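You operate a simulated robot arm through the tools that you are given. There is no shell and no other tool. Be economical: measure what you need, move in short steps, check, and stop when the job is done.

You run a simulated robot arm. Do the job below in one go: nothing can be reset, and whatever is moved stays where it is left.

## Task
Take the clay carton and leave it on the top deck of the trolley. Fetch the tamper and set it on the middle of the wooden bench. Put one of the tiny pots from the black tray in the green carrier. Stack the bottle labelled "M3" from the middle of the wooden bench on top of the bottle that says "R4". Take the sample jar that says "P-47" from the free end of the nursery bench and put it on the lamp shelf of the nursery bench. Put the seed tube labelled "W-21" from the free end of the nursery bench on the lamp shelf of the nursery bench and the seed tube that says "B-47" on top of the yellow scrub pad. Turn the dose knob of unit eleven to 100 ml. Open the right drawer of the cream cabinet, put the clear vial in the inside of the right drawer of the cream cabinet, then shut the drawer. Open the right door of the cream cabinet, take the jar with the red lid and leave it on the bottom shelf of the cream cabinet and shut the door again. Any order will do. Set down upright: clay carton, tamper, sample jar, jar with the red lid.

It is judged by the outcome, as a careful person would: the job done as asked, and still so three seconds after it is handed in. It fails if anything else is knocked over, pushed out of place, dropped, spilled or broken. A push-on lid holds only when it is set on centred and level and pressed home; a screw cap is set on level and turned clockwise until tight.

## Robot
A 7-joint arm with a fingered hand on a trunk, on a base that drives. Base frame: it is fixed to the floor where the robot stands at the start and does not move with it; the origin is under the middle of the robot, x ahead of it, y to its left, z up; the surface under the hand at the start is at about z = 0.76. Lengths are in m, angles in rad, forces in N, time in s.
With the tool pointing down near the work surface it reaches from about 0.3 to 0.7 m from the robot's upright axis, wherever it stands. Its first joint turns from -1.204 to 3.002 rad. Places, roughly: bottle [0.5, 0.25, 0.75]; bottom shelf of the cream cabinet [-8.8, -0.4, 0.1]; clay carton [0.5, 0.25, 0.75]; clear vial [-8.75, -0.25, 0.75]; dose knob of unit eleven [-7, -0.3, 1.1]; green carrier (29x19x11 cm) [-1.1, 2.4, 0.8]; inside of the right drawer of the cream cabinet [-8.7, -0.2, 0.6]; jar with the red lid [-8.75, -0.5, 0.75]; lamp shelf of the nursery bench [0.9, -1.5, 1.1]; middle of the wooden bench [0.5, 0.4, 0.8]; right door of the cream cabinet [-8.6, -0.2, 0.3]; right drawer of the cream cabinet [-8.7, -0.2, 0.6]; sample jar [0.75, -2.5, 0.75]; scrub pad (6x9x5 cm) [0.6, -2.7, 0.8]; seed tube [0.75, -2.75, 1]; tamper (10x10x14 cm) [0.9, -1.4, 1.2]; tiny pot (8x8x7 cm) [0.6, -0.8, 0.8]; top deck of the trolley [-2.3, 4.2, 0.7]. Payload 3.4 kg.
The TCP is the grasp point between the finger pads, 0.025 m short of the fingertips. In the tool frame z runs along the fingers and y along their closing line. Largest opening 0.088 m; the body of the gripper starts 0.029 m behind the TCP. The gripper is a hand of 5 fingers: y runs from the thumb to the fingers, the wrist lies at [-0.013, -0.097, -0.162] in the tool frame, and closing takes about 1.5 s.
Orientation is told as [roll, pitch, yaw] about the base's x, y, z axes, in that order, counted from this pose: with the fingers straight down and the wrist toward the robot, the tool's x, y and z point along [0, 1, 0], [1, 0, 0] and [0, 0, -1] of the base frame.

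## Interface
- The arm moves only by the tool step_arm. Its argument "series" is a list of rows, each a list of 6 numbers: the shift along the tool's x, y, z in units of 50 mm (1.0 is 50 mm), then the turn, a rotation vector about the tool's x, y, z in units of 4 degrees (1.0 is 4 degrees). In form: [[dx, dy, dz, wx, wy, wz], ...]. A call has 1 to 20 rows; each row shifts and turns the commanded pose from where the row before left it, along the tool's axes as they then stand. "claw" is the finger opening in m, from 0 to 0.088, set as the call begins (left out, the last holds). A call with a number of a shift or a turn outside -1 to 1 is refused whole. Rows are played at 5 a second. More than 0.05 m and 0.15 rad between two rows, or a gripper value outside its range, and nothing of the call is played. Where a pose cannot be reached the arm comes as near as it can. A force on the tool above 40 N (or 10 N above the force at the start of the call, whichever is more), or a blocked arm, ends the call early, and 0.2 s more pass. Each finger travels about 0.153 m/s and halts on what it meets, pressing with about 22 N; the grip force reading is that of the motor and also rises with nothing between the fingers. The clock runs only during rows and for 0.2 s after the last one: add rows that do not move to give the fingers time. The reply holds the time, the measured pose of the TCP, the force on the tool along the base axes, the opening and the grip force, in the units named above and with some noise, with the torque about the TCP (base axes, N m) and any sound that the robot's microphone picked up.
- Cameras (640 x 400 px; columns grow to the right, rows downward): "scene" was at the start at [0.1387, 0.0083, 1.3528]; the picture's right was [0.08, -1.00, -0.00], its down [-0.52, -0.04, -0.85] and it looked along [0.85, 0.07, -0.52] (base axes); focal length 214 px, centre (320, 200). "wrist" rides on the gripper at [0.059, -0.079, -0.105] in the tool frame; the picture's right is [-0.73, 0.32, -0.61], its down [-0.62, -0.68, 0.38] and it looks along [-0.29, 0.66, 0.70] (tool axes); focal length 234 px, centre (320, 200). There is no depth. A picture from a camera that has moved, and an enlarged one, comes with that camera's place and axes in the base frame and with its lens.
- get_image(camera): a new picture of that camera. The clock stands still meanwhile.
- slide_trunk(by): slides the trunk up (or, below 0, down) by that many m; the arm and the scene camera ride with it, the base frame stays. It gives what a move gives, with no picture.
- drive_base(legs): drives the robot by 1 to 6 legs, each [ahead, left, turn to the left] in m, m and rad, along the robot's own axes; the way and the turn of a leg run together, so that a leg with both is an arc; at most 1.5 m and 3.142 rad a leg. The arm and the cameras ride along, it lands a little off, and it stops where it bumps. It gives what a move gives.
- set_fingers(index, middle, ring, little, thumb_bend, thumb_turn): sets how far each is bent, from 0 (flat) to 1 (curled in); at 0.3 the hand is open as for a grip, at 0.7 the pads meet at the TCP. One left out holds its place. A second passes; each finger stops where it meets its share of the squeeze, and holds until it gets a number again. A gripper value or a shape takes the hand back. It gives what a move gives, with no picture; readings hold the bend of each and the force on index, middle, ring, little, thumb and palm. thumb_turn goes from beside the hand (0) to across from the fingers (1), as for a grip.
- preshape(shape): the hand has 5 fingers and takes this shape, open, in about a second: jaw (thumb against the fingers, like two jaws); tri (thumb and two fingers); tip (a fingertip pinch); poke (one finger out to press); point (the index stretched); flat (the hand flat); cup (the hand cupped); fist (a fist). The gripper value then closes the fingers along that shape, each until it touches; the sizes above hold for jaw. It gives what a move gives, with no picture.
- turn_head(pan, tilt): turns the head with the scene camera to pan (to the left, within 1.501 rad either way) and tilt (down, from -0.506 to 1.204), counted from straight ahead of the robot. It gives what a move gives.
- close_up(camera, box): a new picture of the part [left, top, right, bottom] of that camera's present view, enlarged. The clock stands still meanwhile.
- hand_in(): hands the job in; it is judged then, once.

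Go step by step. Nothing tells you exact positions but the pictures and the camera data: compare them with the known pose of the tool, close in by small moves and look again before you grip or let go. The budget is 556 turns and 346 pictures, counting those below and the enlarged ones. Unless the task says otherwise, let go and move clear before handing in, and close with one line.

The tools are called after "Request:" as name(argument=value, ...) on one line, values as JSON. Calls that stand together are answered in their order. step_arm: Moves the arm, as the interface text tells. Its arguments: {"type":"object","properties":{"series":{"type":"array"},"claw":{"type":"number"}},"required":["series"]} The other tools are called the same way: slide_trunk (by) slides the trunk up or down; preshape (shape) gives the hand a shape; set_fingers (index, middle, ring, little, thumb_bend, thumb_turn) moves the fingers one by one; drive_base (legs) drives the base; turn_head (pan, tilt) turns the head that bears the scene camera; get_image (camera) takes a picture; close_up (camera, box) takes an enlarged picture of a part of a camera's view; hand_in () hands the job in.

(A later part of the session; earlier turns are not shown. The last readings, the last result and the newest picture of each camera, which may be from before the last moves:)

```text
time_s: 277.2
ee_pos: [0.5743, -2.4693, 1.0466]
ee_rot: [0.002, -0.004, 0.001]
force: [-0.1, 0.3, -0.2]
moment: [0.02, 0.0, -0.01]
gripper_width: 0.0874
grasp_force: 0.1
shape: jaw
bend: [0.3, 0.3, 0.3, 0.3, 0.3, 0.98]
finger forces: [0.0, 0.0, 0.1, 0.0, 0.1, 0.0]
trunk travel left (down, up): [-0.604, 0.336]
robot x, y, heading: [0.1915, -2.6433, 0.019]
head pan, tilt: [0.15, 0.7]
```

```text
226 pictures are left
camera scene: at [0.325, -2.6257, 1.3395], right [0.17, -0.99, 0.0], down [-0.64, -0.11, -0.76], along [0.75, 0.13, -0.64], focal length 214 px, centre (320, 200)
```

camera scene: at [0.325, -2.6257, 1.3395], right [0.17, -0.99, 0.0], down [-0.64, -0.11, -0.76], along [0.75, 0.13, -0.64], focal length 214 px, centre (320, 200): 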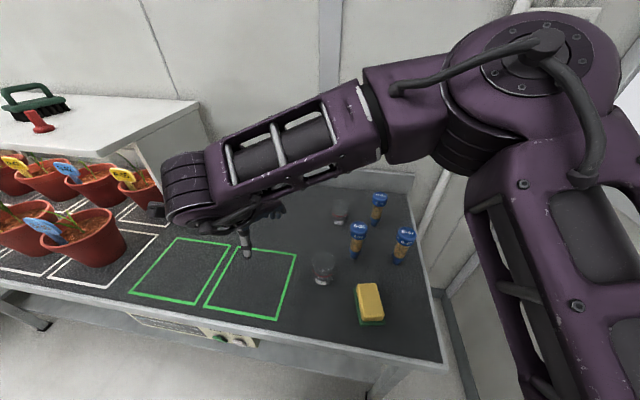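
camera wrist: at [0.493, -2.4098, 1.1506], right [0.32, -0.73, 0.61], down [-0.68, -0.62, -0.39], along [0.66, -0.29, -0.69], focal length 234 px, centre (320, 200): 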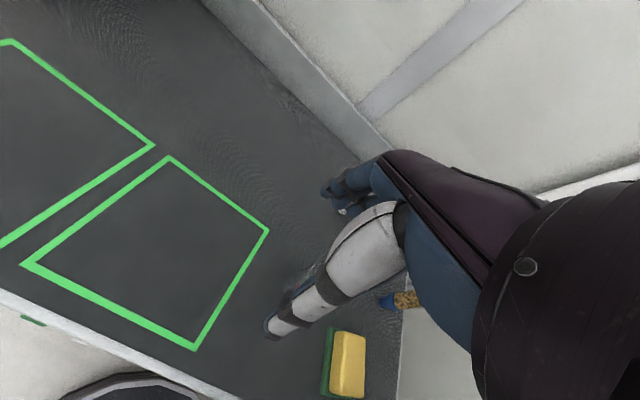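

Request:
step_arm(series=[[-0.727, 0.553, 0, 0, 0, 0], [-0.727, 0.553, 0, 0, 0, 0], [-0.727, 0.553, 0, 0, 0, 0], [0, 0, 0.6, 0, 0, 0], [0, 0, 0.6, 0, 0, 0], [0, 0, 0.6, 0, 0, 0], [0, 0, 0.5, 0, 0, 0], [0, 0, 0, 0, 0, 0]])

Request:
get_image(camera="wrist")

Request:
close_up(camera="scene", box=[240, 150, 440, 310])

```text
time_s: 279.0
ee_pos: [0.6574, -2.5764, 0.9326]
ee_rot: [0.002, -0.004, 0.001]
force: [0.7, -0.5, -0.2]
moment: [0.01, -0.01, 0.0]
gripper_width: 0.0876
grasp_force: 0.1
shape: jaw
bend: [0.3, 0.3, 0.3, 0.3, 0.3, 0.98]
finger forces: [0.0, 0.1, 0.1, 0.0, 0.0, 0.1]
trunk travel left (down, up): [-0.604, 0.336]
robot x, y, heading: [0.1878, -2.6431, 0.021]
head pan, tilt: [0.15, 0.7]
```

```text
225 pictures are left
camera wrist: at [0.5766, -2.5179, 1.0363], right [0.32, -0.73, 0.61], down [-0.68, -0.62, -0.39], along [0.66, -0.29, -0.69], focal length 234 px, centre (320, 200)
```

wrist: 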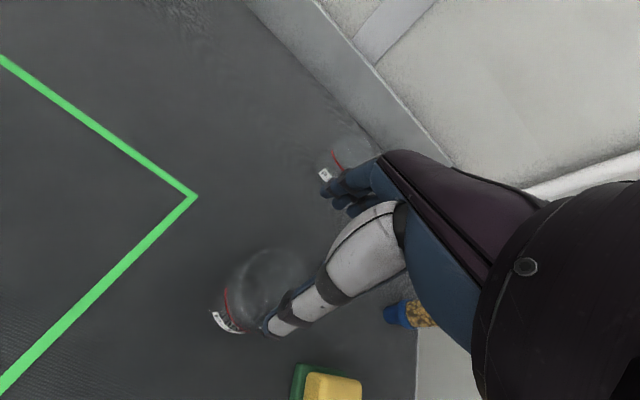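

```text
2.50 times, centred on (340, 230) of scene
camera zoom: at [0.3248, -2.6257, 1.3395], right [0.17, -0.99, 0.0], down [-0.64, -0.11, -0.77], along [0.75, 0.13, -0.64], focal length 536 px, centre (270, 125)
```

zoom: 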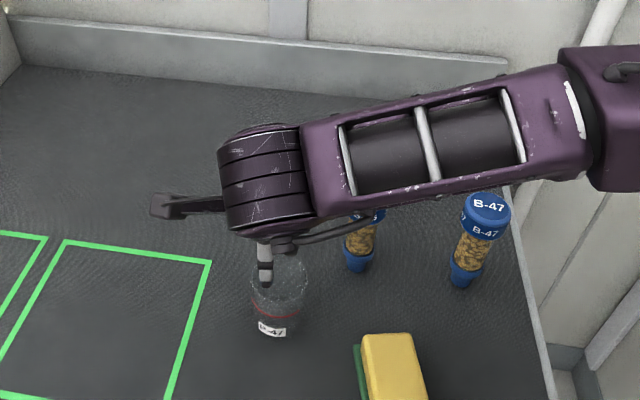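

Request:
step_arm(series=[[-0.12, 0.02, 0.5, 0, 0, 0], [0, 0, 0.5, 0, 0, 0], [0, 0, 0.5, 0, 0, 0], [0, 0, 0.45, 0, 0, 0], [0, 0, 0, 0, 0, 0]])

Request:
get_image(camera="wrist")

Request:
close_up(camera="scene", box=[240, 150, 440, 310])

```text
time_s: 280.2
ee_pos: [0.6582, -2.5826, 0.8346]
ee_rot: [0.0, -0.004, 0.003]
force: [-0.8, -1.1, -0.4]
moment: [0.01, 0.0, 0.05]
gripper_width: 0.0879
grasp_force: 0.0
shape: jaw
bend: [0.3, 0.3, 0.3, 0.3, 0.3, 0.98]
finger forces: [0.1, 0.0, 0.0, 0.1, 0.1, 0.0]
trunk travel left (down, up): [-0.604, 0.336]
robot x, y, heading: [0.192, -2.6405, 0.013]
head pan, tilt: [0.15, 0.7]
```

```text
223 pictures are left
camera wrist: at [0.5791, -2.5247, 0.9392], right [0.32, -0.73, 0.61], down [-0.68, -0.62, -0.39], along [0.66, -0.29, -0.69], focal length 234 px, centre (320, 200)
```

wrist: 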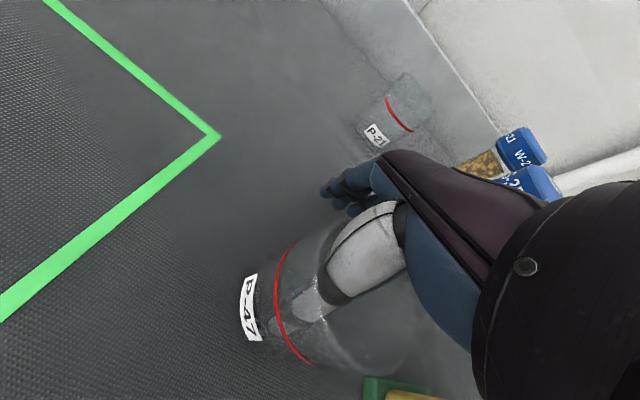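

```text
2.50 times, centred on (340, 230) of scene
camera zoom: at [0.3255, -2.6258, 1.3394], right [0.17, -0.99, 0.0], down [-0.64, -0.11, -0.76], along [0.75, 0.13, -0.64], focal length 536 px, centre (270, 125)
```

zoom: 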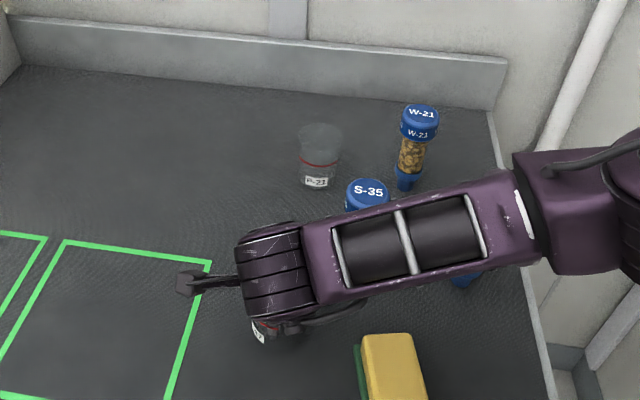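

Request:
close_up(camera="scene", box=[300, 220, 380, 290])

Request:
close_up(camera="wrist", box=[220, 160, 440, 390])

```text
5.71 times, centred on (340, 255) of scene
camera zoom: at [0.3255, -2.6258, 1.3394], right [0.17, -0.99, 0.0], down [-0.64, -0.11, -0.76], along [0.75, 0.13, -0.64], focal length 1226 px, centre (206, -114)
```

zoom: 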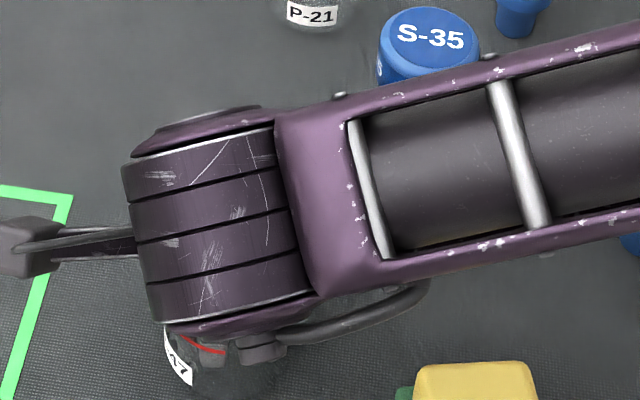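

```text
1.74 times, centred on (330, 275) of wrist
camera zoom: at [0.5791, -2.5247, 0.9392], right [0.32, -0.73, 0.61], down [-0.68, -0.62, -0.39], along [0.66, -0.29, -0.69], focal length 407 px, centre (303, 70)
```

zoom: 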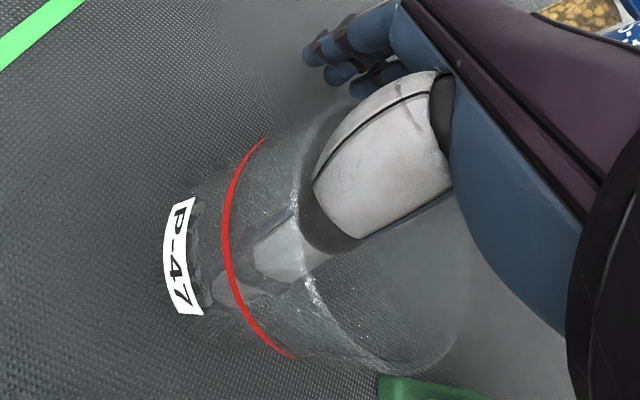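

The thumb went inside the jar. I'll raise straight up and re-measure.

Request:
step_arm(series=[[0, 0, -0.4, 0, 0, 0], [0, 0, -0.5, 0, 0, 0], [0, 0, -0.6, 0, 0, 0], [0, 0, -0.6, 0, 0, 0], [0, 0, 0, 0, 0, 0]])

Request:
close_up(camera="scene", box=[280, 210, 400, 300])

Request:
close_up(camera="wrist", box=[160, 180, 400, 400])

```text
time_s: 281.4
ee_pos: [0.6577, -2.5833, 0.9397]
ee_rot: [0.003, -0.005, 0.003]
force: [0.2, 0.3, -0.8]
moment: [0.0, -0.01, -0.04]
gripper_width: 0.0877
grasp_force: 0.1
shape: jaw
bend: [0.3, 0.3, 0.3, 0.3, 0.3, 0.98]
finger forces: [0.0, 0.0, 0.0, 0.0, 0.0, 0.0]
trunk travel left (down, up): [-0.604, 0.336]
robot x, y, heading: [0.1921, -2.6431, 0.016]
head pan, tilt: [0.15, 0.7]
```

```text
4.44 times, centred on (340, 255) of scene
camera zoom: at [0.3254, -2.6258, 1.3395], right [0.17, -0.99, 0.0], down [-0.64, -0.11, -0.76], along [0.75, 0.13, -0.64], focal length 953 px, centre (231, -44)
```

zoom: 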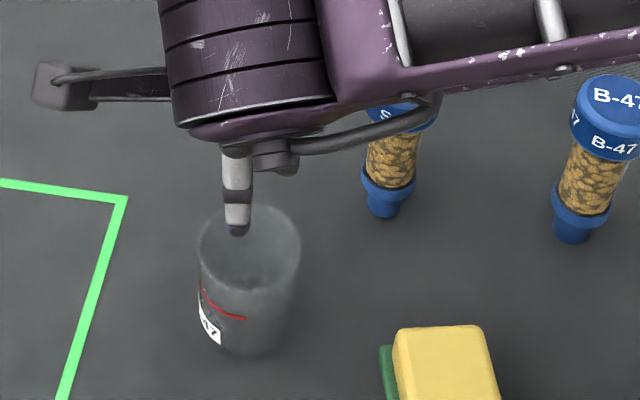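

```text
1.82 times, centred on (280, 290) of wrist
camera zoom: at [0.5779, -2.5249, 1.0446], right [0.32, -0.73, 0.61], down [-0.68, -0.62, -0.39], along [0.66, -0.29, -0.69], focal length 426 px, centre (393, 36)
```

zoom: 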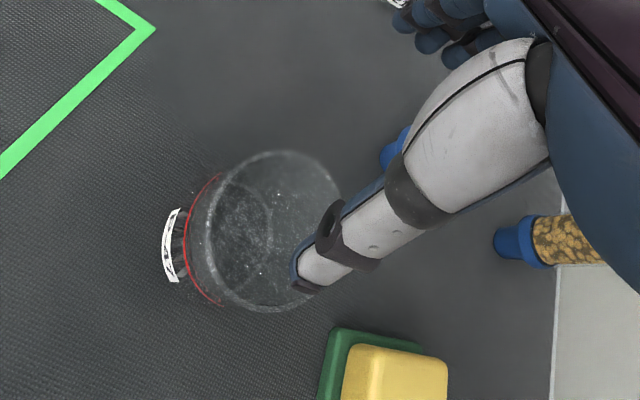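

Jar is now at about (0.637, -2.586). I'll re-aim with a wider hand.

Request:
set_fingers(index=0.2, middle=0.2, ring=0.2, little=0.2, thumb_bend=0.12, thumb_turn=1)

Request:
step_arm(series=[[-0.06, -0.4, 0.4, 0, 0, 0], [0, 0, 0.3, 0, 0, 0], [0, 0, 0, 0, 0, 0]])

Request:
close_up(camera="scene", box=[280, 210, 400, 300])

Request:
close_up(camera="wrist", box=[160, 160, 400, 380])

```text
time_s: 282.4
ee_pos: [0.6579, -2.5834, 0.9399]
ee_rot: [0.003, -0.005, 0.001]
force: [-0.1, -0.4, -0.3]
moment: [0.01, -0.03, -0.01]
gripper_width: 0.1084
grasp_force: 0.1
shape: fingers
bend: [0.2, 0.2, 0.2, 0.2, 0.12, 0.96]
finger forces: [0.0, 0.1, 0.1, 0.0, 0.0, 0.0]
trunk travel left (down, up): [-0.604, 0.336]
robot x, y, heading: [0.1892, -2.6443, 0.02]
head pan, tilt: [0.15, 0.7]
```

```text
time_s: 283.2
ee_pos: [0.6373, -2.5869, 0.9033]
ee_rot: [0.005, -0.006, 0.001]
force: [0.3, -0.6, 0.9]
moment: [0.02, 0.01, -0.03]
gripper_width: 0.1089
grasp_force: 0.0
shape: fingers
bend: [0.2, 0.2, 0.2, 0.2, 0.12, 0.96]
finger forces: [0.0, 0.0, 0.0, 0.0, 0.0, 0.1]
trunk travel left (down, up): [-0.604, 0.336]
robot x, y, heading: [0.1917, -2.644, 0.02]
head pan, tilt: [0.15, 0.7]
```

```text
4.44 times, centred on (340, 255) of scene
camera zoom: at [0.3247, -2.6257, 1.3396], right [0.17, -0.99, 0.0], down [-0.64, -0.11, -0.77], along [0.75, 0.13, -0.64], focal length 953 px, centre (231, -44)
```

zoom: 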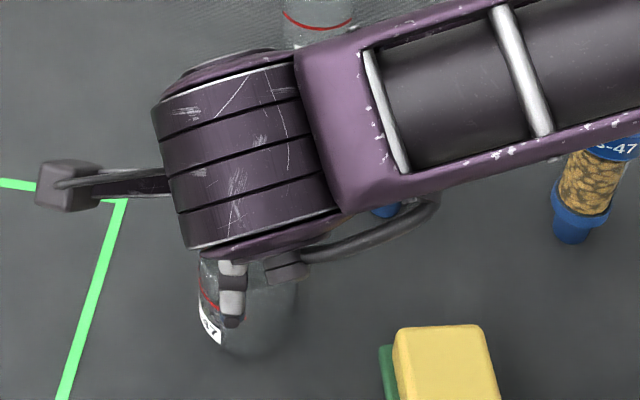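

```text
1.82 times, centred on (280, 270) of wrist
camera zoom: at [0.5571, -2.528, 1.0083], right [0.32, -0.73, 0.61], down [-0.68, -0.62, -0.39], along [0.66, -0.29, -0.69], focal length 426 px, centre (393, 73)
```

zoom: 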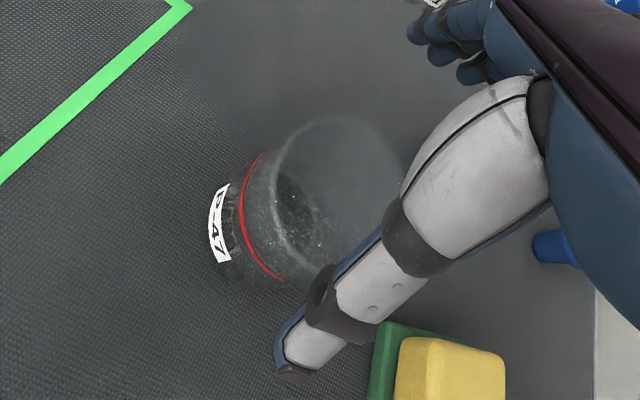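

Request:
step_arm(series=[[0, 0, 0.5, 0, 0, 0], [0, 0, 0.5, 0, 0, 0], [0, 0, 0.4, 0, 0, 0], [0, 0, 0, 0, 0, 0]])

Request:
close_up(camera="wrist", box=[160, 160, 400, 380])

```text
time_s: 284.2
ee_pos: [0.6382, -2.5856, 0.8374]
ee_rot: [0.006, -0.015, 0.0]
force: [2.7, -0.9, 30.1]
moment: [0.27, 0.27, 0.03]
gripper_width: 0.1116
grasp_force: 16.9
shape: fingers
bend: [0.18, 0.2, 0.2, 0.2, 0.12, 0.96]
finger forces: [14.7, 0.0, 0.0, 0.1, 19.2, 0.0]
trunk travel left (down, up): [-0.604, 0.336]
robot x, y, heading: [0.1928, -2.6425, 0.018]
head pan, tilt: [0.15, 0.7]
```

```text
1.82 times, centred on (280, 270) of wrist
camera zoom: at [0.557, -2.5279, 0.9417], right [0.31, -0.73, 0.61], down [-0.68, -0.62, -0.4], along [0.67, -0.28, -0.69], focal length 426 px, centre (393, 73)
```

zoom: 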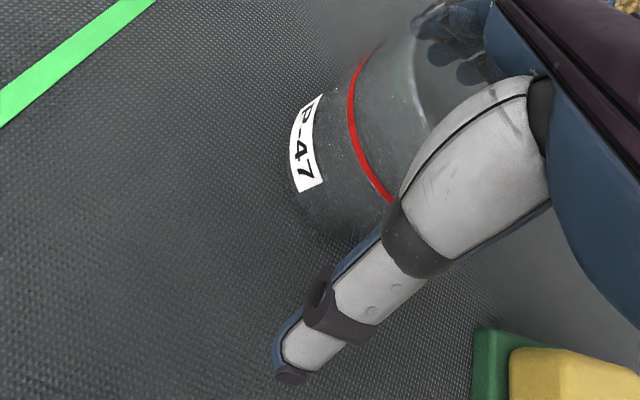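

Request:
step_arm(series=[[0, 0, -0.13, 0, 0, 0], [0, 0, 0, 0, 0, 0]])

Request:
close_up(camera="wrist", box=[220, 120, 460, 340])

Request:
close_up(camera="scene", box=[280, 210, 400, 300])

```text
time_s: 284.8
ee_pos: [0.6374, -2.5873, 0.8392]
ee_rot: [0.002, -0.002, 0.002]
force: [0.6, 0.7, 4.5]
moment: [-0.01, 0.06, 0.03]
gripper_width: 0.1103
grasp_force: 3.8
shape: fingers
bend: [0.19, 0.2, 0.2, 0.2, 0.12, 0.96]
finger forces: [3.2, 0.0, 0.0, 0.0, 3.9, 0.1]
trunk travel left (down, up): [-0.604, 0.336]
robot x, y, heading: [0.193, -2.6428, 0.016]
head pan, tilt: [0.15, 0.7]
```

```text
1.82 times, centred on (340, 230) of wrist
camera zoom: at [0.5573, -2.5284, 0.9442], right [0.32, -0.73, 0.61], down [-0.68, -0.62, -0.39], along [0.66, -0.29, -0.69], focal length 426 px, centre (284, 146)
```

zoom: 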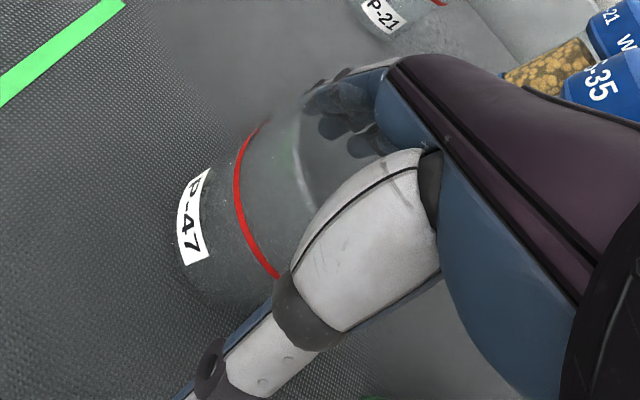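

```text
4.44 times, centred on (340, 255) of scene
camera zoom: at [0.3246, -2.6257, 1.3393], right [0.17, -0.99, 0.0], down [-0.63, -0.11, -0.77], along [0.75, 0.13, -0.64], focal length 953 px, centre (231, -44)
```

zoom: 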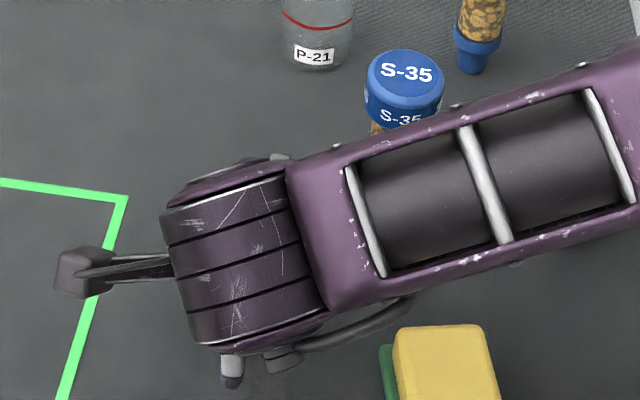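

Request:
set_fingers(index=0.6, middle=0.6, ring=0.6, little=0.6, thumb_bend=0.6)

Request:
close_up(camera="wrist", box=[220, 120, 460, 340])

```text
time_s: 285.8
ee_pos: [0.6384, -2.5875, 0.8407]
ee_rot: [0.003, -0.008, 0.0]
force: [0.2, -1.1, 5.3]
moment: [-0.09, -0.2, -0.05]
gripper_width: 0.0624
grasp_force: 43.4
shape: fingers
bend: [0.34, 0.52, 0.59, 0.6, 0.59, 0.95]
finger forces: [35.1, 6.6, 0.8, 0.0, 44.5, 0.1]
trunk travel left (down, up): [-0.604, 0.336]
robot x, y, heading: [0.1915, -2.643, 0.017]
head pan, tilt: [0.15, 0.7]
```

```text
1.82 times, centred on (340, 230) of wrist
camera zoom: at [0.5574, -2.5284, 0.9456], right [0.32, -0.73, 0.61], down [-0.68, -0.62, -0.39], along [0.66, -0.29, -0.69], focal length 426 px, centre (284, 146)
```

zoom: 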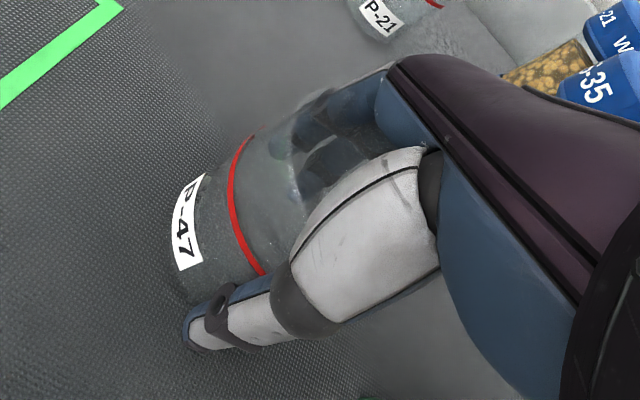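

Request:
step_arm(series=[[0, 0, -0.15, 0, 0, 0], [0, 0, -0.25, 0, 0, 0], [0, 0, -0.2, 0, 0, 0], [0, 0, 0, 0, 0, 0]])

Request:
get_image(camera="wrist")

Request:
close_up(camera="scene", box=[280, 200, 400, 300])

```text
time_s: 286.8
ee_pos: [0.6381, -2.5864, 0.8695]
ee_rot: [0.002, -0.004, 0.002]
force: [-0.9, -0.5, -0.2]
moment: [-0.02, 0.0, 0.01]
gripper_width: 0.0617
grasp_force: 42.5
shape: fingers
bend: [0.33, 0.53, 0.59, 0.6, 0.59, 0.95]
finger forces: [35.0, 5.4, 0.2, 0.0, 43.9, 0.0]
trunk travel left (down, up): [-0.604, 0.336]
robot x, y, heading: [0.193, -2.6436, 0.018]
head pan, tilt: [0.15, 0.7]
```

```text
211 pictures are left
camera wrist: at [0.5586, -2.5275, 0.9751], right [0.32, -0.73, 0.61], down [-0.68, -0.62, -0.39], along [0.66, -0.29, -0.69], focal length 234 px, centre (320, 200)
```

wrist: 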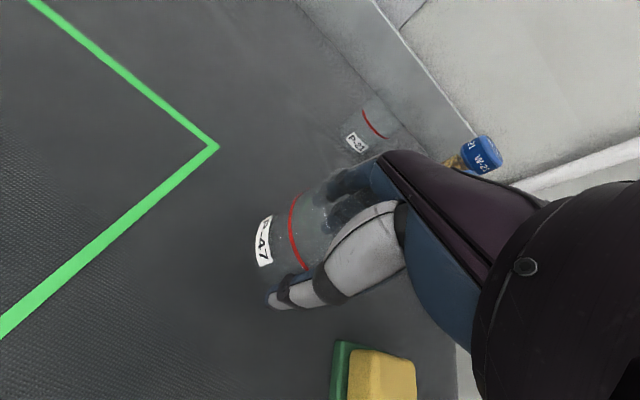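

```text
4.00 times, centred on (340, 250) of scene
camera zoom: at [0.3252, -2.6258, 1.3395], right [0.17, -0.99, 0.0], down [-0.64, -0.11, -0.76], along [0.75, 0.13, -0.64], focal length 858 px, centre (240, 0)
```

zoom: 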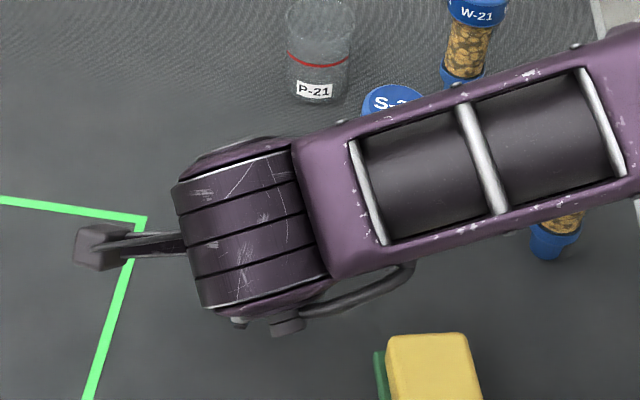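

Jar P-47 is held. I'll raise it and drive to the lamp shelf.

Request:
step_arm(series=[[0, 0, -0.8, 0, 0, 0], [0, 0, -0.8, 0, 0, 0], [0, 0, -0.8, 0, 0, 0], [0, 0, -0.8, 0, 0, 0], [0, 0, 0, 0, 0, 0]])

Request:
slide_trunk(by=0.3)

Request:
drive_base(legs=[[-0.05, 0, 0], [0, 1.4, 0]])

Request:
turn_head(pan=0.1, tilt=0.6)

Request:
get_image(camera="scene")

Request:
get_image(camera="wrist")

```text
time_s: 288.0
ee_pos: [0.6384, -2.585, 1.0318]
ee_rot: [0.004, -0.005, 0.002]
force: [0.5, -0.1, -0.4]
moment: [0.02, -0.01, -0.02]
gripper_width: 0.0611
grasp_force: 39.6
shape: fingers
bend: [0.33, 0.54, 0.6, 0.6, 0.59, 0.95]
finger forces: [33.4, 5.2, 0.1, 0.0, 41.1, 0.0]
trunk travel left (down, up): [-0.604, 0.336]
robot x, y, heading: [0.1951, -2.6425, 0.019]
head pan, tilt: [0.15, 0.7]
```

```text
time_s: 291.0
ee_pos: [0.6371, -2.5858, 1.3317]
ee_rot: [0.002, -0.007, 0.001]
force: [0.1, 0.0, -0.9]
moment: [0.01, 0.0, -0.01]
gripper_width: 0.0607
grasp_force: 40.3
shape: fingers
bend: [0.33, 0.54, 0.6, 0.6, 0.59, 0.95]
finger forces: [33.3, 5.1, 0.1, 0.0, 41.1, 0.0]
trunk travel left (down, up): [-0.904, 0.036]
robot x, y, heading: [0.1925, -2.6416, 0.022]
head pan, tilt: [0.15, 0.7]
```

```text
time_s: 298.5
ee_pos: [0.591, -1.1989, 1.3302]
ee_rot: [0.004, -0.006, -0.034]
force: [-0.8, 0.2, -1.1]
moment: [-0.02, 0.0, 0.01]
gripper_width: 0.0604
grasp_force: 40.1
shape: fingers
bend: [0.33, 0.54, 0.6, 0.6, 0.59, 0.95]
finger forces: [33.3, 5.1, 0.0, 0.0, 41.0, 0.0]
trunk travel left (down, up): [-0.904, 0.036]
robot x, y, heading: [0.1482, -1.2384, -0.023]
head pan, tilt: [0.15, 0.7]
```

```text
time_s: 299.2
ee_pos: [0.5916, -1.1988, 1.3327]
ee_rot: [0.001, -0.006, -0.036]
force: [0.0, -0.1, 0.3]
moment: [0.02, 0.0, 0.05]
gripper_width: 0.0602
grasp_force: 40.0
shape: fingers
bend: [0.33, 0.54, 0.6, 0.6, 0.59, 0.95]
finger forces: [33.2, 5.1, 0.1, 0.0, 40.9, 0.0]
trunk travel left (down, up): [-0.904, 0.036]
robot x, y, heading: [0.1444, -1.2379, -0.023]
head pan, tilt: [0.099, 0.6]
```

```text
209 pictures are left
camera scene: at [0.2821, -1.232, 1.6481], right [0.08, -1.0, 0.0], down [-0.56, -0.05, -0.82], along [0.82, 0.07, -0.57], focal length 214 px, centre (320, 200)
```

scene: 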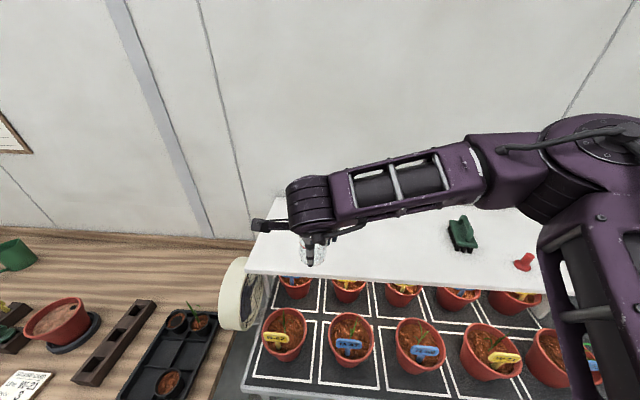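

```text
208 pictures are left
camera wrist: at [0.5144, -1.1377, 1.436], right [0.29, -0.74, 0.61], down [-0.7, -0.6, -0.39], along [0.65, -0.31, -0.69], focal length 234 px, centre (320, 200)
```

wrist: 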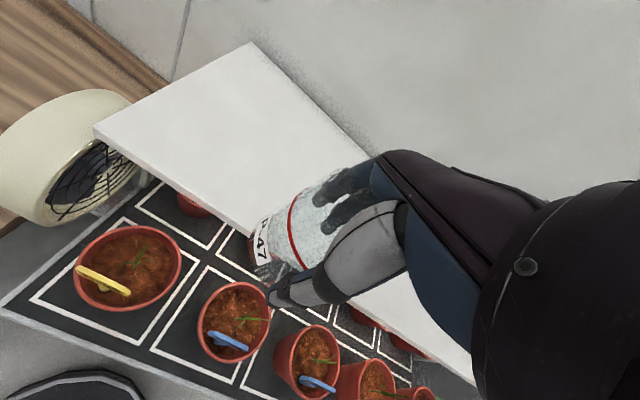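

Request:
drive_base(legs=[[0.06, 0, 0]])

Request:
step_arm(series=[[0.36, 0.6, 0, 0, 0, 0], [0.36, 0.6, 0, 0, 0, 0], [0.36, 0.6, 0, 0, 0, 0], [0.36, 0.6, 0, 0, 0, 0], [0.36, 0.6, 0, 0, 0, 0], [0.3, 0.2, 0, 0, 0, 0], [0, 0, 0.6, 0, 0, 0], [0, 0, 0.7, 0, 0, 0], [0, 0, 0.5, 0, 0, 0], [0, 0, 0, 0, 0, 0]])

Request:
get_image(camera="wrist")

Request:
close_up(camera="scene", box=[240, 130, 460, 290])

```text
time_s: 300.1
ee_pos: [0.6468, -1.2003, 1.3337]
ee_rot: [0.004, -0.011, -0.036]
force: [0.2, -0.5, -0.1]
moment: [0.02, -0.05, 0.01]
gripper_width: 0.0609
grasp_force: 40.1
shape: fingers
bend: [0.33, 0.54, 0.6, 0.6, 0.59, 0.95]
finger forces: [33.3, 5.0, 0.0, 0.0, 41.0, 0.0]
trunk travel left (down, up): [-0.904, 0.036]
robot x, y, heading: [0.2061, -1.242, -0.022]
head pan, tilt: [0.099, 0.6]
```

```text
time_s: 302.4
ee_pos: [0.818, -1.1005, 1.2426]
ee_rot: [0.001, -0.005, -0.036]
force: [0.0, -0.3, -0.4]
moment: [-0.02, -0.05, 0.01]
gripper_width: 0.0594
grasp_force: 36.2
shape: fingers
bend: [0.33, 0.54, 0.6, 0.6, 0.59, 0.95]
finger forces: [30.5, 4.6, 0.0, 0.0, 37.2, 0.1]
trunk travel left (down, up): [-0.904, 0.036]
robot x, y, heading: [0.2057, -1.2377, -0.02]
head pan, tilt: [0.099, 0.6]
```

```text
207 pictures are left
camera wrist: at [0.7394, -1.0394, 1.3463], right [0.29, -0.74, 0.61], down [-0.7, -0.6, -0.39], along [0.65, -0.31, -0.69], focal length 234 px, centre (320, 200)
```

wrist: 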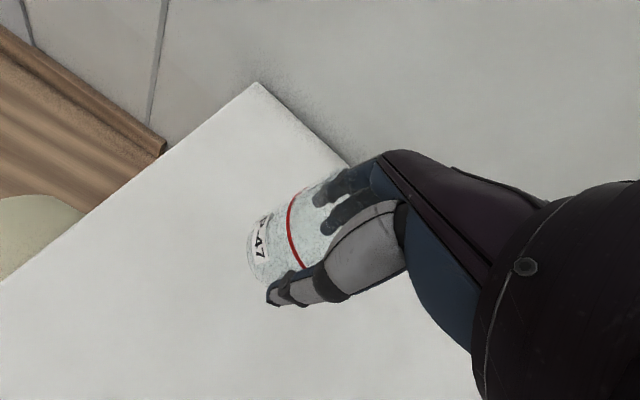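

```text
2.50 times, centred on (350, 210) of scene
camera zoom: at [0.342, -1.2339, 1.6482], right [0.08, -1.0, 0.0], down [-0.56, -0.04, -0.83], along [0.82, 0.07, -0.56], focal length 536 px, centre (245, 175)
```

zoom: 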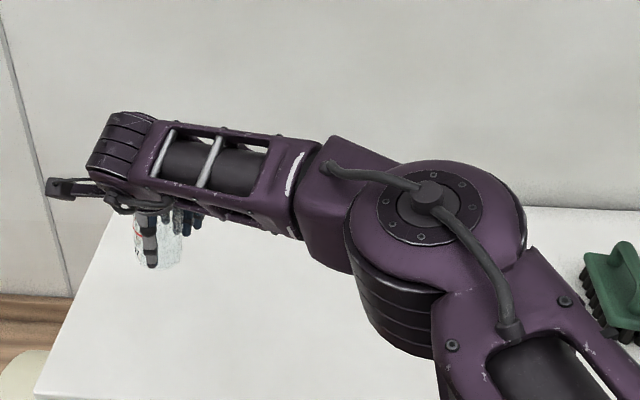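

Request:
step_arm(series=[[0, 0, 0.4, 0, 0, 0], [0, 0, 0.4, 0, 0, 0], [0, 0, 0.15, 0, 0, 0], [0, 0, 0, 0, 0, 0]])

Request:
step_arm(series=[[0, 0, 0.1, 0, 0, 0], [0, 0, 0, 0, 0, 0]])

Request:
step_arm(series=[[0, 0, 0.08, 0, 0, 0], [0, 0, 0, 0, 0, 0]])

Request:
close_up(camera="scene", box=[240, 170, 400, 290])

```text
time_s: 303.4
ee_pos: [0.8165, -1.1008, 1.1948]
ee_rot: [0.004, -0.006, -0.036]
force: [0.5, 0.3, -1.1]
moment: [0.01, -0.02, 0.0]
gripper_width: 0.059
grasp_force: 35.1
shape: fingers
bend: [0.33, 0.55, 0.6, 0.6, 0.59, 0.95]
finger forces: [29.9, 4.5, 0.0, 0.0, 36.3, 0.1]
trunk travel left (down, up): [-0.904, 0.036]
robot x, y, heading: [0.2012, -1.2407, -0.021]
head pan, tilt: [0.099, 0.6]
```

```text
time_s: 303.9
ee_pos: [0.8165, -1.1005, 1.1915]
ee_rot: [0.002, -0.005, -0.035]
force: [-0.4, 0.7, -0.4]
moment: [0.0, 0.01, -0.02]
gripper_width: 0.059
grasp_force: 35.6
shape: fingers
bend: [0.33, 0.55, 0.6, 0.6, 0.59, 0.95]
finger forces: [29.9, 4.5, 0.0, 0.0, 36.4, 0.0]
trunk travel left (down, up): [-0.904, 0.036]
robot x, y, heading: [0.2085, -1.2393, -0.016]
head pan, tilt: [0.099, 0.6]
```

```text
time_s: 304.6
ee_pos: [0.8169, -1.0998, 1.1859]
ee_rot: [0.004, -0.006, -0.037]
force: [-0.1, 0.2, 0.0]
moment: [0.01, -0.04, -0.02]
gripper_width: 0.059
grasp_force: 35.5
shape: fingers
bend: [0.33, 0.55, 0.6, 0.6, 0.59, 0.95]
finger forces: [29.9, 4.4, 0.1, 0.0, 36.2, 0.0]
trunk travel left (down, up): [-0.904, 0.036]
robot x, y, heading: [0.2063, -1.243, -0.019]
head pan, tilt: [0.099, 0.6]
```

```text
3.33 times, centred on (320, 230) of scene
camera zoom: at [0.3423, -1.2334, 1.6481], right [0.08, -1.0, 0.0], down [-0.56, -0.04, -0.83], along [0.82, 0.07, -0.56], focal length 715 px, centre (320, 100)
```

zoom: 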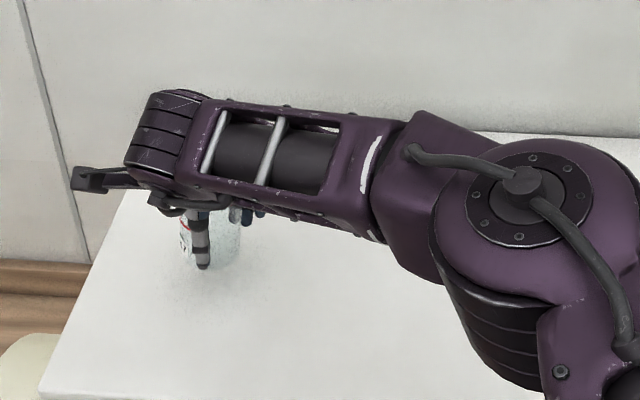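

Request:
step_arm(series=[[0, 0, 0.08, 0, 0, 0], [0, 0, 0, 0, 0, 0]])

Request:
step_arm(series=[[0, 0, 0.08, 0, 0, 0], [0, 0, 0, 0, 0, 0]])

Request:
step_arm(series=[[0, 0, 0.08, 0, 0, 0], [0, 0, 0, 0, 0, 0]])

Request:
close_up(camera="wrist", box=[220, 140, 440, 330])

```text
time_s: 305.1
ee_pos: [0.8168, -1.1009, 1.1825]
ee_rot: [0.004, -0.005, -0.036]
force: [-0.3, -0.1, -0.6]
moment: [-0.03, -0.02, 0.01]
gripper_width: 0.0589
grasp_force: 35.9
shape: fingers
bend: [0.33, 0.55, 0.6, 0.6, 0.59, 0.95]
finger forces: [29.8, 4.5, 0.0, 0.0, 36.1, 0.0]
trunk travel left (down, up): [-0.904, 0.036]
robot x, y, heading: [0.2013, -1.2405, -0.025]
head pan, tilt: [0.099, 0.6]
```

```text
time_s: 305.8
ee_pos: [0.818, -1.1013, 1.1793]
ee_rot: [0.004, -0.005, -0.035]
force: [0.3, -0.2, -0.7]
moment: [0.01, -0.02, 0.0]
gripper_width: 0.0593
grasp_force: 35.4
shape: fingers
bend: [0.33, 0.55, 0.6, 0.6, 0.59, 0.95]
finger forces: [29.8, 4.6, 0.0, 0.0, 36.1, 0.0]
trunk travel left (down, up): [-0.904, 0.036]
robot x, y, heading: [0.2087, -1.2427, -0.019]
head pan, tilt: [0.099, 0.6]
```

```text
time_s: 306.4
ee_pos: [0.8162, -1.1001, 1.1744]
ee_rot: [0.004, -0.004, -0.033]
force: [-0.3, -0.9, -0.4]
moment: [0.02, -0.01, 0.0]
gripper_width: 0.0588
grasp_force: 35.2
shape: fingers
bend: [0.33, 0.55, 0.6, 0.6, 0.59, 0.95]
finger forces: [29.6, 4.5, 0.0, 0.0, 36.1, 0.0]
trunk travel left (down, up): [-0.904, 0.036]
robot x, y, heading: [0.2028, -1.24, -0.018]
head pan, tilt: [0.099, 0.6]
```

```text
2.11 times, centred on (330, 235) of wrist
camera zoom: at [0.7384, -1.0391, 1.2792], right [0.29, -0.74, 0.61], down [-0.7, -0.6, -0.39], along [0.65, -0.31, -0.69], focal length 493 px, centre (299, 126)
```

zoom: 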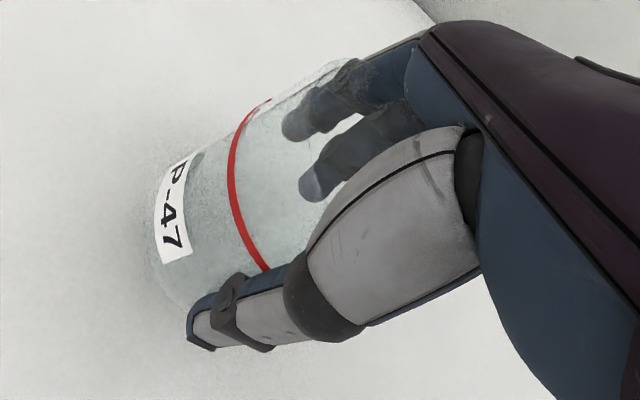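

Request:
step_arm(series=[[0, 0, 0.08, 0, 0, 0], [0, 0, 0, 0, 0, 0]])

Request:
step_arm(series=[[0, 0, 0.08, 0, 0, 0], [0, 0, 0, 0, 0, 0]])

Request:
step_arm(series=[[0, 0, 0.08, 0, 0, 0], [0, 0, 0, 0, 0, 0]])

Request:
close_up(camera="wrist", box=[220, 140, 440, 330])

```text
time_s: 306.9
ee_pos: [0.8164, -1.0995, 1.1706]
ee_rot: [0.005, -0.006, -0.033]
force: [0.3, 0.2, -0.5]
moment: [0.0, 0.02, 0.03]
gripper_width: 0.0591
grasp_force: 35.3
shape: fingers
bend: [0.33, 0.55, 0.6, 0.6, 0.59, 0.95]
finger forces: [29.7, 4.5, 0.0, 0.0, 36.0, 0.0]
trunk travel left (down, up): [-0.904, 0.036]
robot x, y, heading: [0.203, -1.2425, -0.019]
head pan, tilt: [0.099, 0.6]
```

```text
time_s: 307.6
ee_pos: [0.8165, -1.1012, 1.1668]
ee_rot: [0.005, -0.006, -0.036]
force: [-0.7, -0.1, 0.1]
moment: [0.0, -0.03, 0.0]
gripper_width: 0.0587
grasp_force: 34.9
shape: fingers
bend: [0.33, 0.55, 0.6, 0.6, 0.59, 0.95]
finger forces: [29.7, 4.5, 0.0, 0.1, 35.8, 0.1]
trunk travel left (down, up): [-0.904, 0.036]
robot x, y, heading: [0.2054, -1.2419, -0.022]
head pan, tilt: [0.099, 0.6]
```

```text
time_s: 308.1
ee_pos: [0.8168, -1.1014, 1.1633]
ee_rot: [0.001, -0.005, -0.036]
force: [-0.1, -0.8, 0.7]
moment: [0.0, 0.01, 0.0]
gripper_width: 0.0588
grasp_force: 34.8
shape: fingers
bend: [0.33, 0.55, 0.6, 0.6, 0.59, 0.95]
finger forces: [29.6, 4.5, 0.0, 0.1, 35.8, 0.1]
trunk travel left (down, up): [-0.904, 0.036]
robot x, y, heading: [0.1998, -1.2435, -0.02]
head pan, tilt: [0.099, 0.6]
```

```text
2.11 times, centred on (330, 235) of wrist
camera zoom: at [0.7387, -1.0397, 1.2678], right [0.29, -0.74, 0.61], down [-0.7, -0.6, -0.39], along [0.65, -0.31, -0.69], focal length 493 px, centre (299, 126)
```

zoom: 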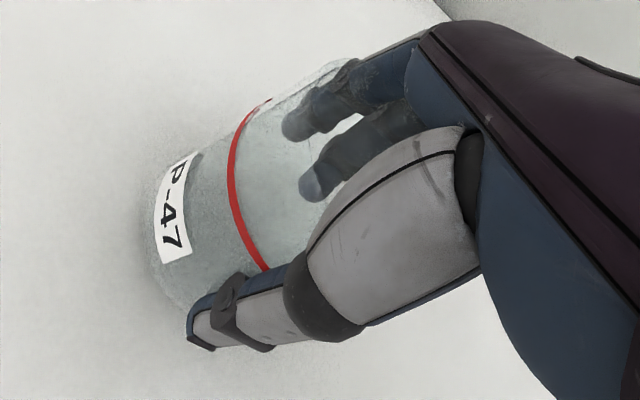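

Request:
step_arm(series=[[0, 0, 0.07, 0, 0, 0], [0, 0, 0, 0, 0, 0]])

Request:
step_arm(series=[[0, 0, 0.07, 0, 0, 0], [0, 0, 0, 0, 0, 0]])

Request:
step_arm(series=[[0, 0, 0.07, 0, 0, 0], [0, 0, 0, 0, 0, 0]])

Request:
close_up(camera="scene", box=[260, 200, 340, 280])

```text
time_s: 308.8
ee_pos: [0.8161, -1.1008, 1.1589]
ee_rot: [0.004, -0.005, -0.035]
force: [-0.1, 0.5, -0.6]
moment: [0.01, -0.01, 0.0]
gripper_width: 0.0586
grasp_force: 34.7
shape: fingers
bend: [0.33, 0.55, 0.6, 0.6, 0.59, 0.95]
finger forces: [29.4, 4.5, 0.0, 0.1, 35.8, 0.0]
trunk travel left (down, up): [-0.904, 0.036]
robot x, y, heading: [0.2049, -1.2406, -0.015]
head pan, tilt: [0.099, 0.6]
```

```text
time_s: 309.4
ee_pos: [0.8161, -1.1004, 1.1568]
ee_rot: [0.003, -0.009, -0.035]
force: [1.3, 1.1, 8.5]
moment: [-0.15, -0.11, 0.04]
gripper_width: 0.0588
grasp_force: 38.2
shape: fingers
bend: [0.33, 0.55, 0.6, 0.6, 0.59, 0.95]
finger forces: [32.1, 6.1, 0.0, 0.0, 38.3, 0.0]
trunk travel left (down, up): [-0.904, 0.036]
robot x, y, heading: [0.2035, -1.2436, -0.021]
head pan, tilt: [0.099, 0.6]
```

```text
time_s: 309.9
ee_pos: [0.8145, -1.0992, 1.155]
ee_rot: [0.004, -0.012, -0.037]
force: [3.6, 5.6, 22.7]
moment: [-0.29, -0.36, 0.11]
gripper_width: 0.0595
grasp_force: 42.2
shape: fingers
bend: [0.32, 0.54, 0.6, 0.6, 0.59, 0.95]
finger forces: [37.2, 7.1, 0.3, 0.1, 39.4, 0.1]
trunk travel left (down, up): [-0.904, 0.036]
robot x, y, heading: [0.2049, -1.2398, -0.025]
head pan, tilt: [0.099, 0.6]
```

```text
5.00 times, centred on (300, 240) of scene
camera zoom: at [0.3376, -1.2325, 1.6488], right [0.08, -1.0, 0.0], down [-0.56, -0.05, -0.83], along [0.82, 0.07, -0.56], focal length 1072 px, centre (420, 0)
```

zoom: 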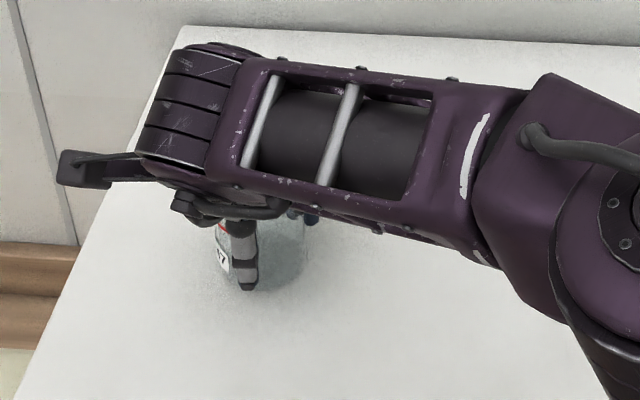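

Contact. Ease up slightly and release.

Request:
step_arm(series=[[0, 0, -0.09, 0, 0, 0], [0, 0, 0, 0, 0, 0]])

Request:
set_fingers(index=0.2, middle=0.2, ring=0.2, little=0.2, thumb_bend=0.12)

Request:
close_up(camera="wrist", box=[220, 140, 440, 330])

```text
time_s: 310.6
ee_pos: [0.8146, -1.1002, 1.1563]
ee_rot: [0.003, -0.006, -0.039]
force: [0.7, 1.4, 8.7]
moment: [-0.09, -0.12, 0.06]
gripper_width: 0.0593
grasp_force: 36.8
shape: fingers
bend: [0.32, 0.54, 0.6, 0.6, 0.59, 0.95]
finger forces: [32.0, 5.4, 0.0, 0.0, 36.5, 0.0]
trunk travel left (down, up): [-0.904, 0.036]
robot x, y, heading: [0.2042, -1.2448, -0.019]
head pan, tilt: [0.099, 0.6]
```

```text
time_s: 311.6
ee_pos: [0.8168, -1.1013, 1.1579]
ee_rot: [0.003, -0.004, -0.037]
force: [-0.4, 0.6, 0.2]
moment: [-0.04, -0.01, 0.0]
gripper_width: 0.1088
grasp_force: 0.1
shape: fingers
bend: [0.2, 0.2, 0.2, 0.2, 0.12, 0.96]
finger forces: [0.1, 0.1, 0.0, 0.1, 0.0, 0.0]
trunk travel left (down, up): [-0.904, 0.036]
robot x, y, heading: [0.2057, -1.2421, -0.019]
head pan, tilt: [0.099, 0.6]
```

```text
2.11 times, centred on (330, 235) of wrist
camera zoom: at [0.7389, -1.0393, 1.2612], right [0.29, -0.74, 0.61], down [-0.7, -0.6, -0.39], along [0.65, -0.31, -0.69], focal length 493 px, centre (299, 126)
```

zoom: 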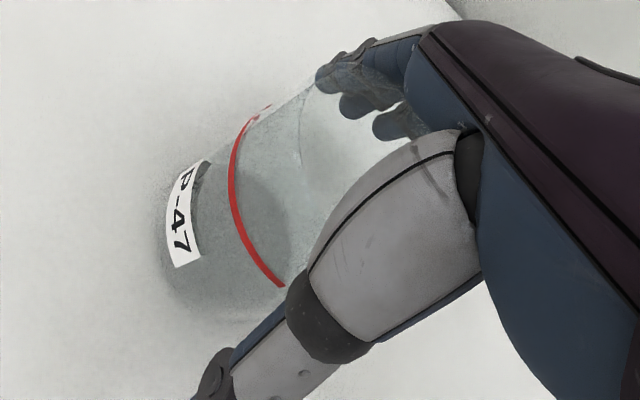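

Request:
step_arm(series=[[0, 0, -0.3, 0, 0, 0], [0, 0, -0.5, 0, 0, 0], [0, 0, -0.8, 0, 0, 0], [0, 0, -0.8, 0, 0, 0], [0, 0, -0.8, 0, 0, 0], [0, -0.7, -0.4, 0, 0, 0], [0, -0.7, 0, 0, 0, 0], [0, -0.7, 0, 0, 0, 0], [0, -0.7, 0, 0, 0, 0], [0, 0, 0, 0, 0, 0]], claw=0.088)

Request:
get_image(camera="scene")

```text
time_s: 313.8
ee_pos: [0.6756, -1.0959, 1.3348]
ee_rot: [0.004, -0.006, -0.036]
force: [0.3, 0.6, -0.2]
moment: [-0.04, -0.01, 0.0]
gripper_width: 0.0883
grasp_force: 0.0
shape: jaw
bend: [0.29, 0.3, 0.3, 0.3, 0.29, 0.97]
finger forces: [2.9, 0.1, 0.0, 0.0, 2.9, 0.0]
trunk travel left (down, up): [-0.904, 0.036]
robot x, y, heading: [0.2035, -1.2392, -0.015]
head pan, tilt: [0.099, 0.6]
```

```text
200 pictures are left
camera scene: at [0.3429, -1.2333, 1.6481], right [0.08, -1.0, 0.0], down [-0.56, -0.04, -0.82], along [0.82, 0.07, -0.57], focal length 214 px, centre (320, 200)
```

scene: 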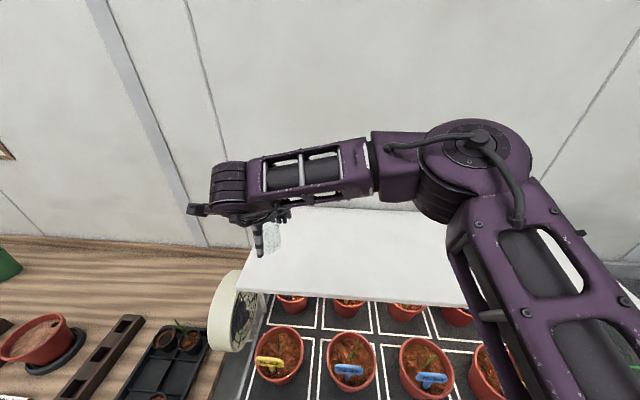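

The hand narrowed and lifted the jar again! Secure it at once by closing the grip.

Request:
set_fingers(index=0.6, middle=0.6, thumb_bend=0.6)

Request:
get_image(camera="wrist")

Request:
close_up(camera="scene", box=[180, 150, 360, 290])

```text
time_s: 314.8
ee_pos: [0.6749, -1.0959, 1.3358]
ee_rot: [0.004, -0.005, -0.036]
force: [-0.1, 0.1, 0.3]
moment: [0.0, 0.04, -0.03]
gripper_width: 0.0549
grasp_force: 27.7
shape: fingers
bend: [0.38, 0.54, 0.3, 0.3, 0.58, 0.97]
finger forces: [23.7, 3.4, 0.0, 0.0, 29.1, 0.1]
trunk travel left (down, up): [-0.904, 0.036]
robot x, y, heading: [0.2034, -1.2416, -0.025]
head pan, tilt: [0.099, 0.6]
```

```text
199 pictures are left
camera wrist: at [0.5969, -1.0347, 1.4408], right [0.29, -0.74, 0.61], down [-0.7, -0.6, -0.39], along [0.65, -0.31, -0.69], focal length 234 px, centre (320, 200)
```

wrist: 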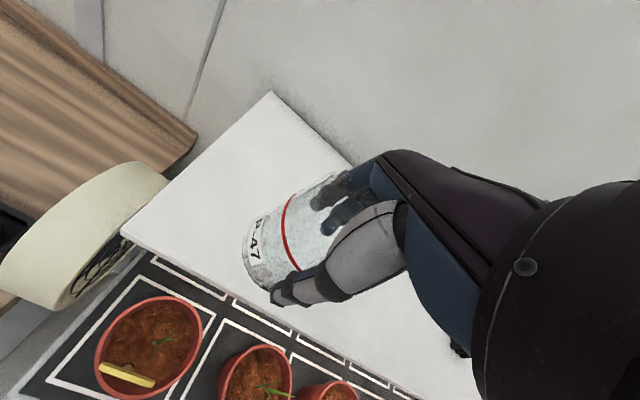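

```text
2.86 times, centred on (270, 220) of scene
camera zoom: at [0.342, -1.2334, 1.6482], right [0.08, -1.0, 0.0], down [-0.56, -0.04, -0.83], along [0.82, 0.07, -0.56], focal length 613 px, centre (463, 143)
```

zoom: 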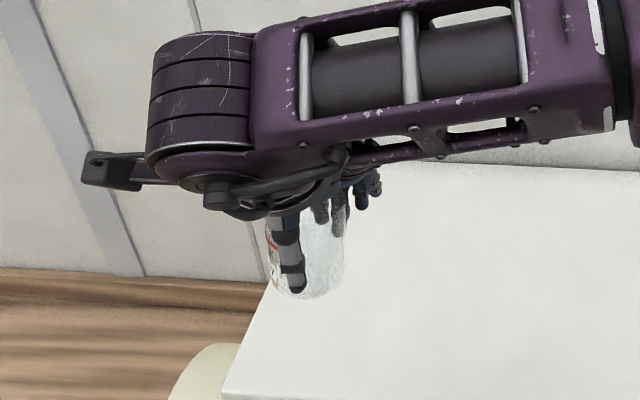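

Jar secured. I'll put it back down and this time keep the hand wide while rising.

Request:
step_arm(series=[[0, 0.7, 0, 0, 0, 0], [0, 0.7, 0, 0, 0, 0], [0, 0.7, 0, 0, 0, 0], [0, 0.7, 0, 0, 0, 0], [0, 0, 0.8, 0, 0, 0], [0, 0, 0.8, 0, 0, 0], [0, 0, 0.8, 0, 0, 0], [0, 0, 0.7, 0, 0, 0], [0, 0, 0.2, 0, 0, 0], [0, 0, 0, 0, 0, 0]])

Request:
step_arm(series=[[0, 0, 0.07, 0, 0, 0], [0, 0, 0, 0, 0, 0]])

Request:
step_arm(series=[[0, 0, 0.07, 0, 0, 0], [0, 0, 0, 0, 0, 0]])

```text
time_s: 316.9
ee_pos: [0.8162, -1.1018, 1.1683]
ee_rot: [0.003, -0.007, -0.035]
force: [0.2, -0.1, 0.5]
moment: [-0.03, 0.01, -0.01]
gripper_width: 0.0546
grasp_force: 26.8
shape: fingers
bend: [0.38, 0.55, 0.3, 0.3, 0.57, 0.97]
finger forces: [22.6, 3.2, 0.1, 0.0, 27.0, 0.0]
trunk travel left (down, up): [-0.904, 0.036]
robot x, y, heading: [0.206, -1.2393, -0.016]
head pan, tilt: [0.099, 0.6]
```

```text
time_s: 317.6
ee_pos: [0.8164, -1.1014, 1.1653]
ee_rot: [0.004, -0.006, -0.037]
force: [-0.3, -0.3, -0.3]
moment: [0.0, -0.02, 0.01]
gripper_width: 0.0545
grasp_force: 26.2
shape: fingers
bend: [0.38, 0.55, 0.3, 0.3, 0.57, 0.97]
finger forces: [22.6, 3.3, 0.1, 0.1, 26.8, 0.0]
trunk travel left (down, up): [-0.904, 0.036]
robot x, y, heading: [0.2083, -1.2403, -0.018]
head pan, tilt: [0.099, 0.6]
```

```text
time_s: 318.1
ee_pos: [0.8161, -1.1017, 1.1637]
ee_rot: [0.004, -0.006, -0.036]
force: [0.4, 0.2, -0.3]
moment: [0.01, -0.02, 0.01]
gripper_width: 0.0545
grasp_force: 26.6
shape: fingers
bend: [0.38, 0.55, 0.3, 0.3, 0.57, 0.97]
finger forces: [22.3, 3.2, 0.0, 0.1, 26.9, 0.1]
trunk travel left (down, up): [-0.904, 0.036]
robot x, y, heading: [0.2027, -1.2453, -0.022]
head pan, tilt: [0.099, 0.6]
```

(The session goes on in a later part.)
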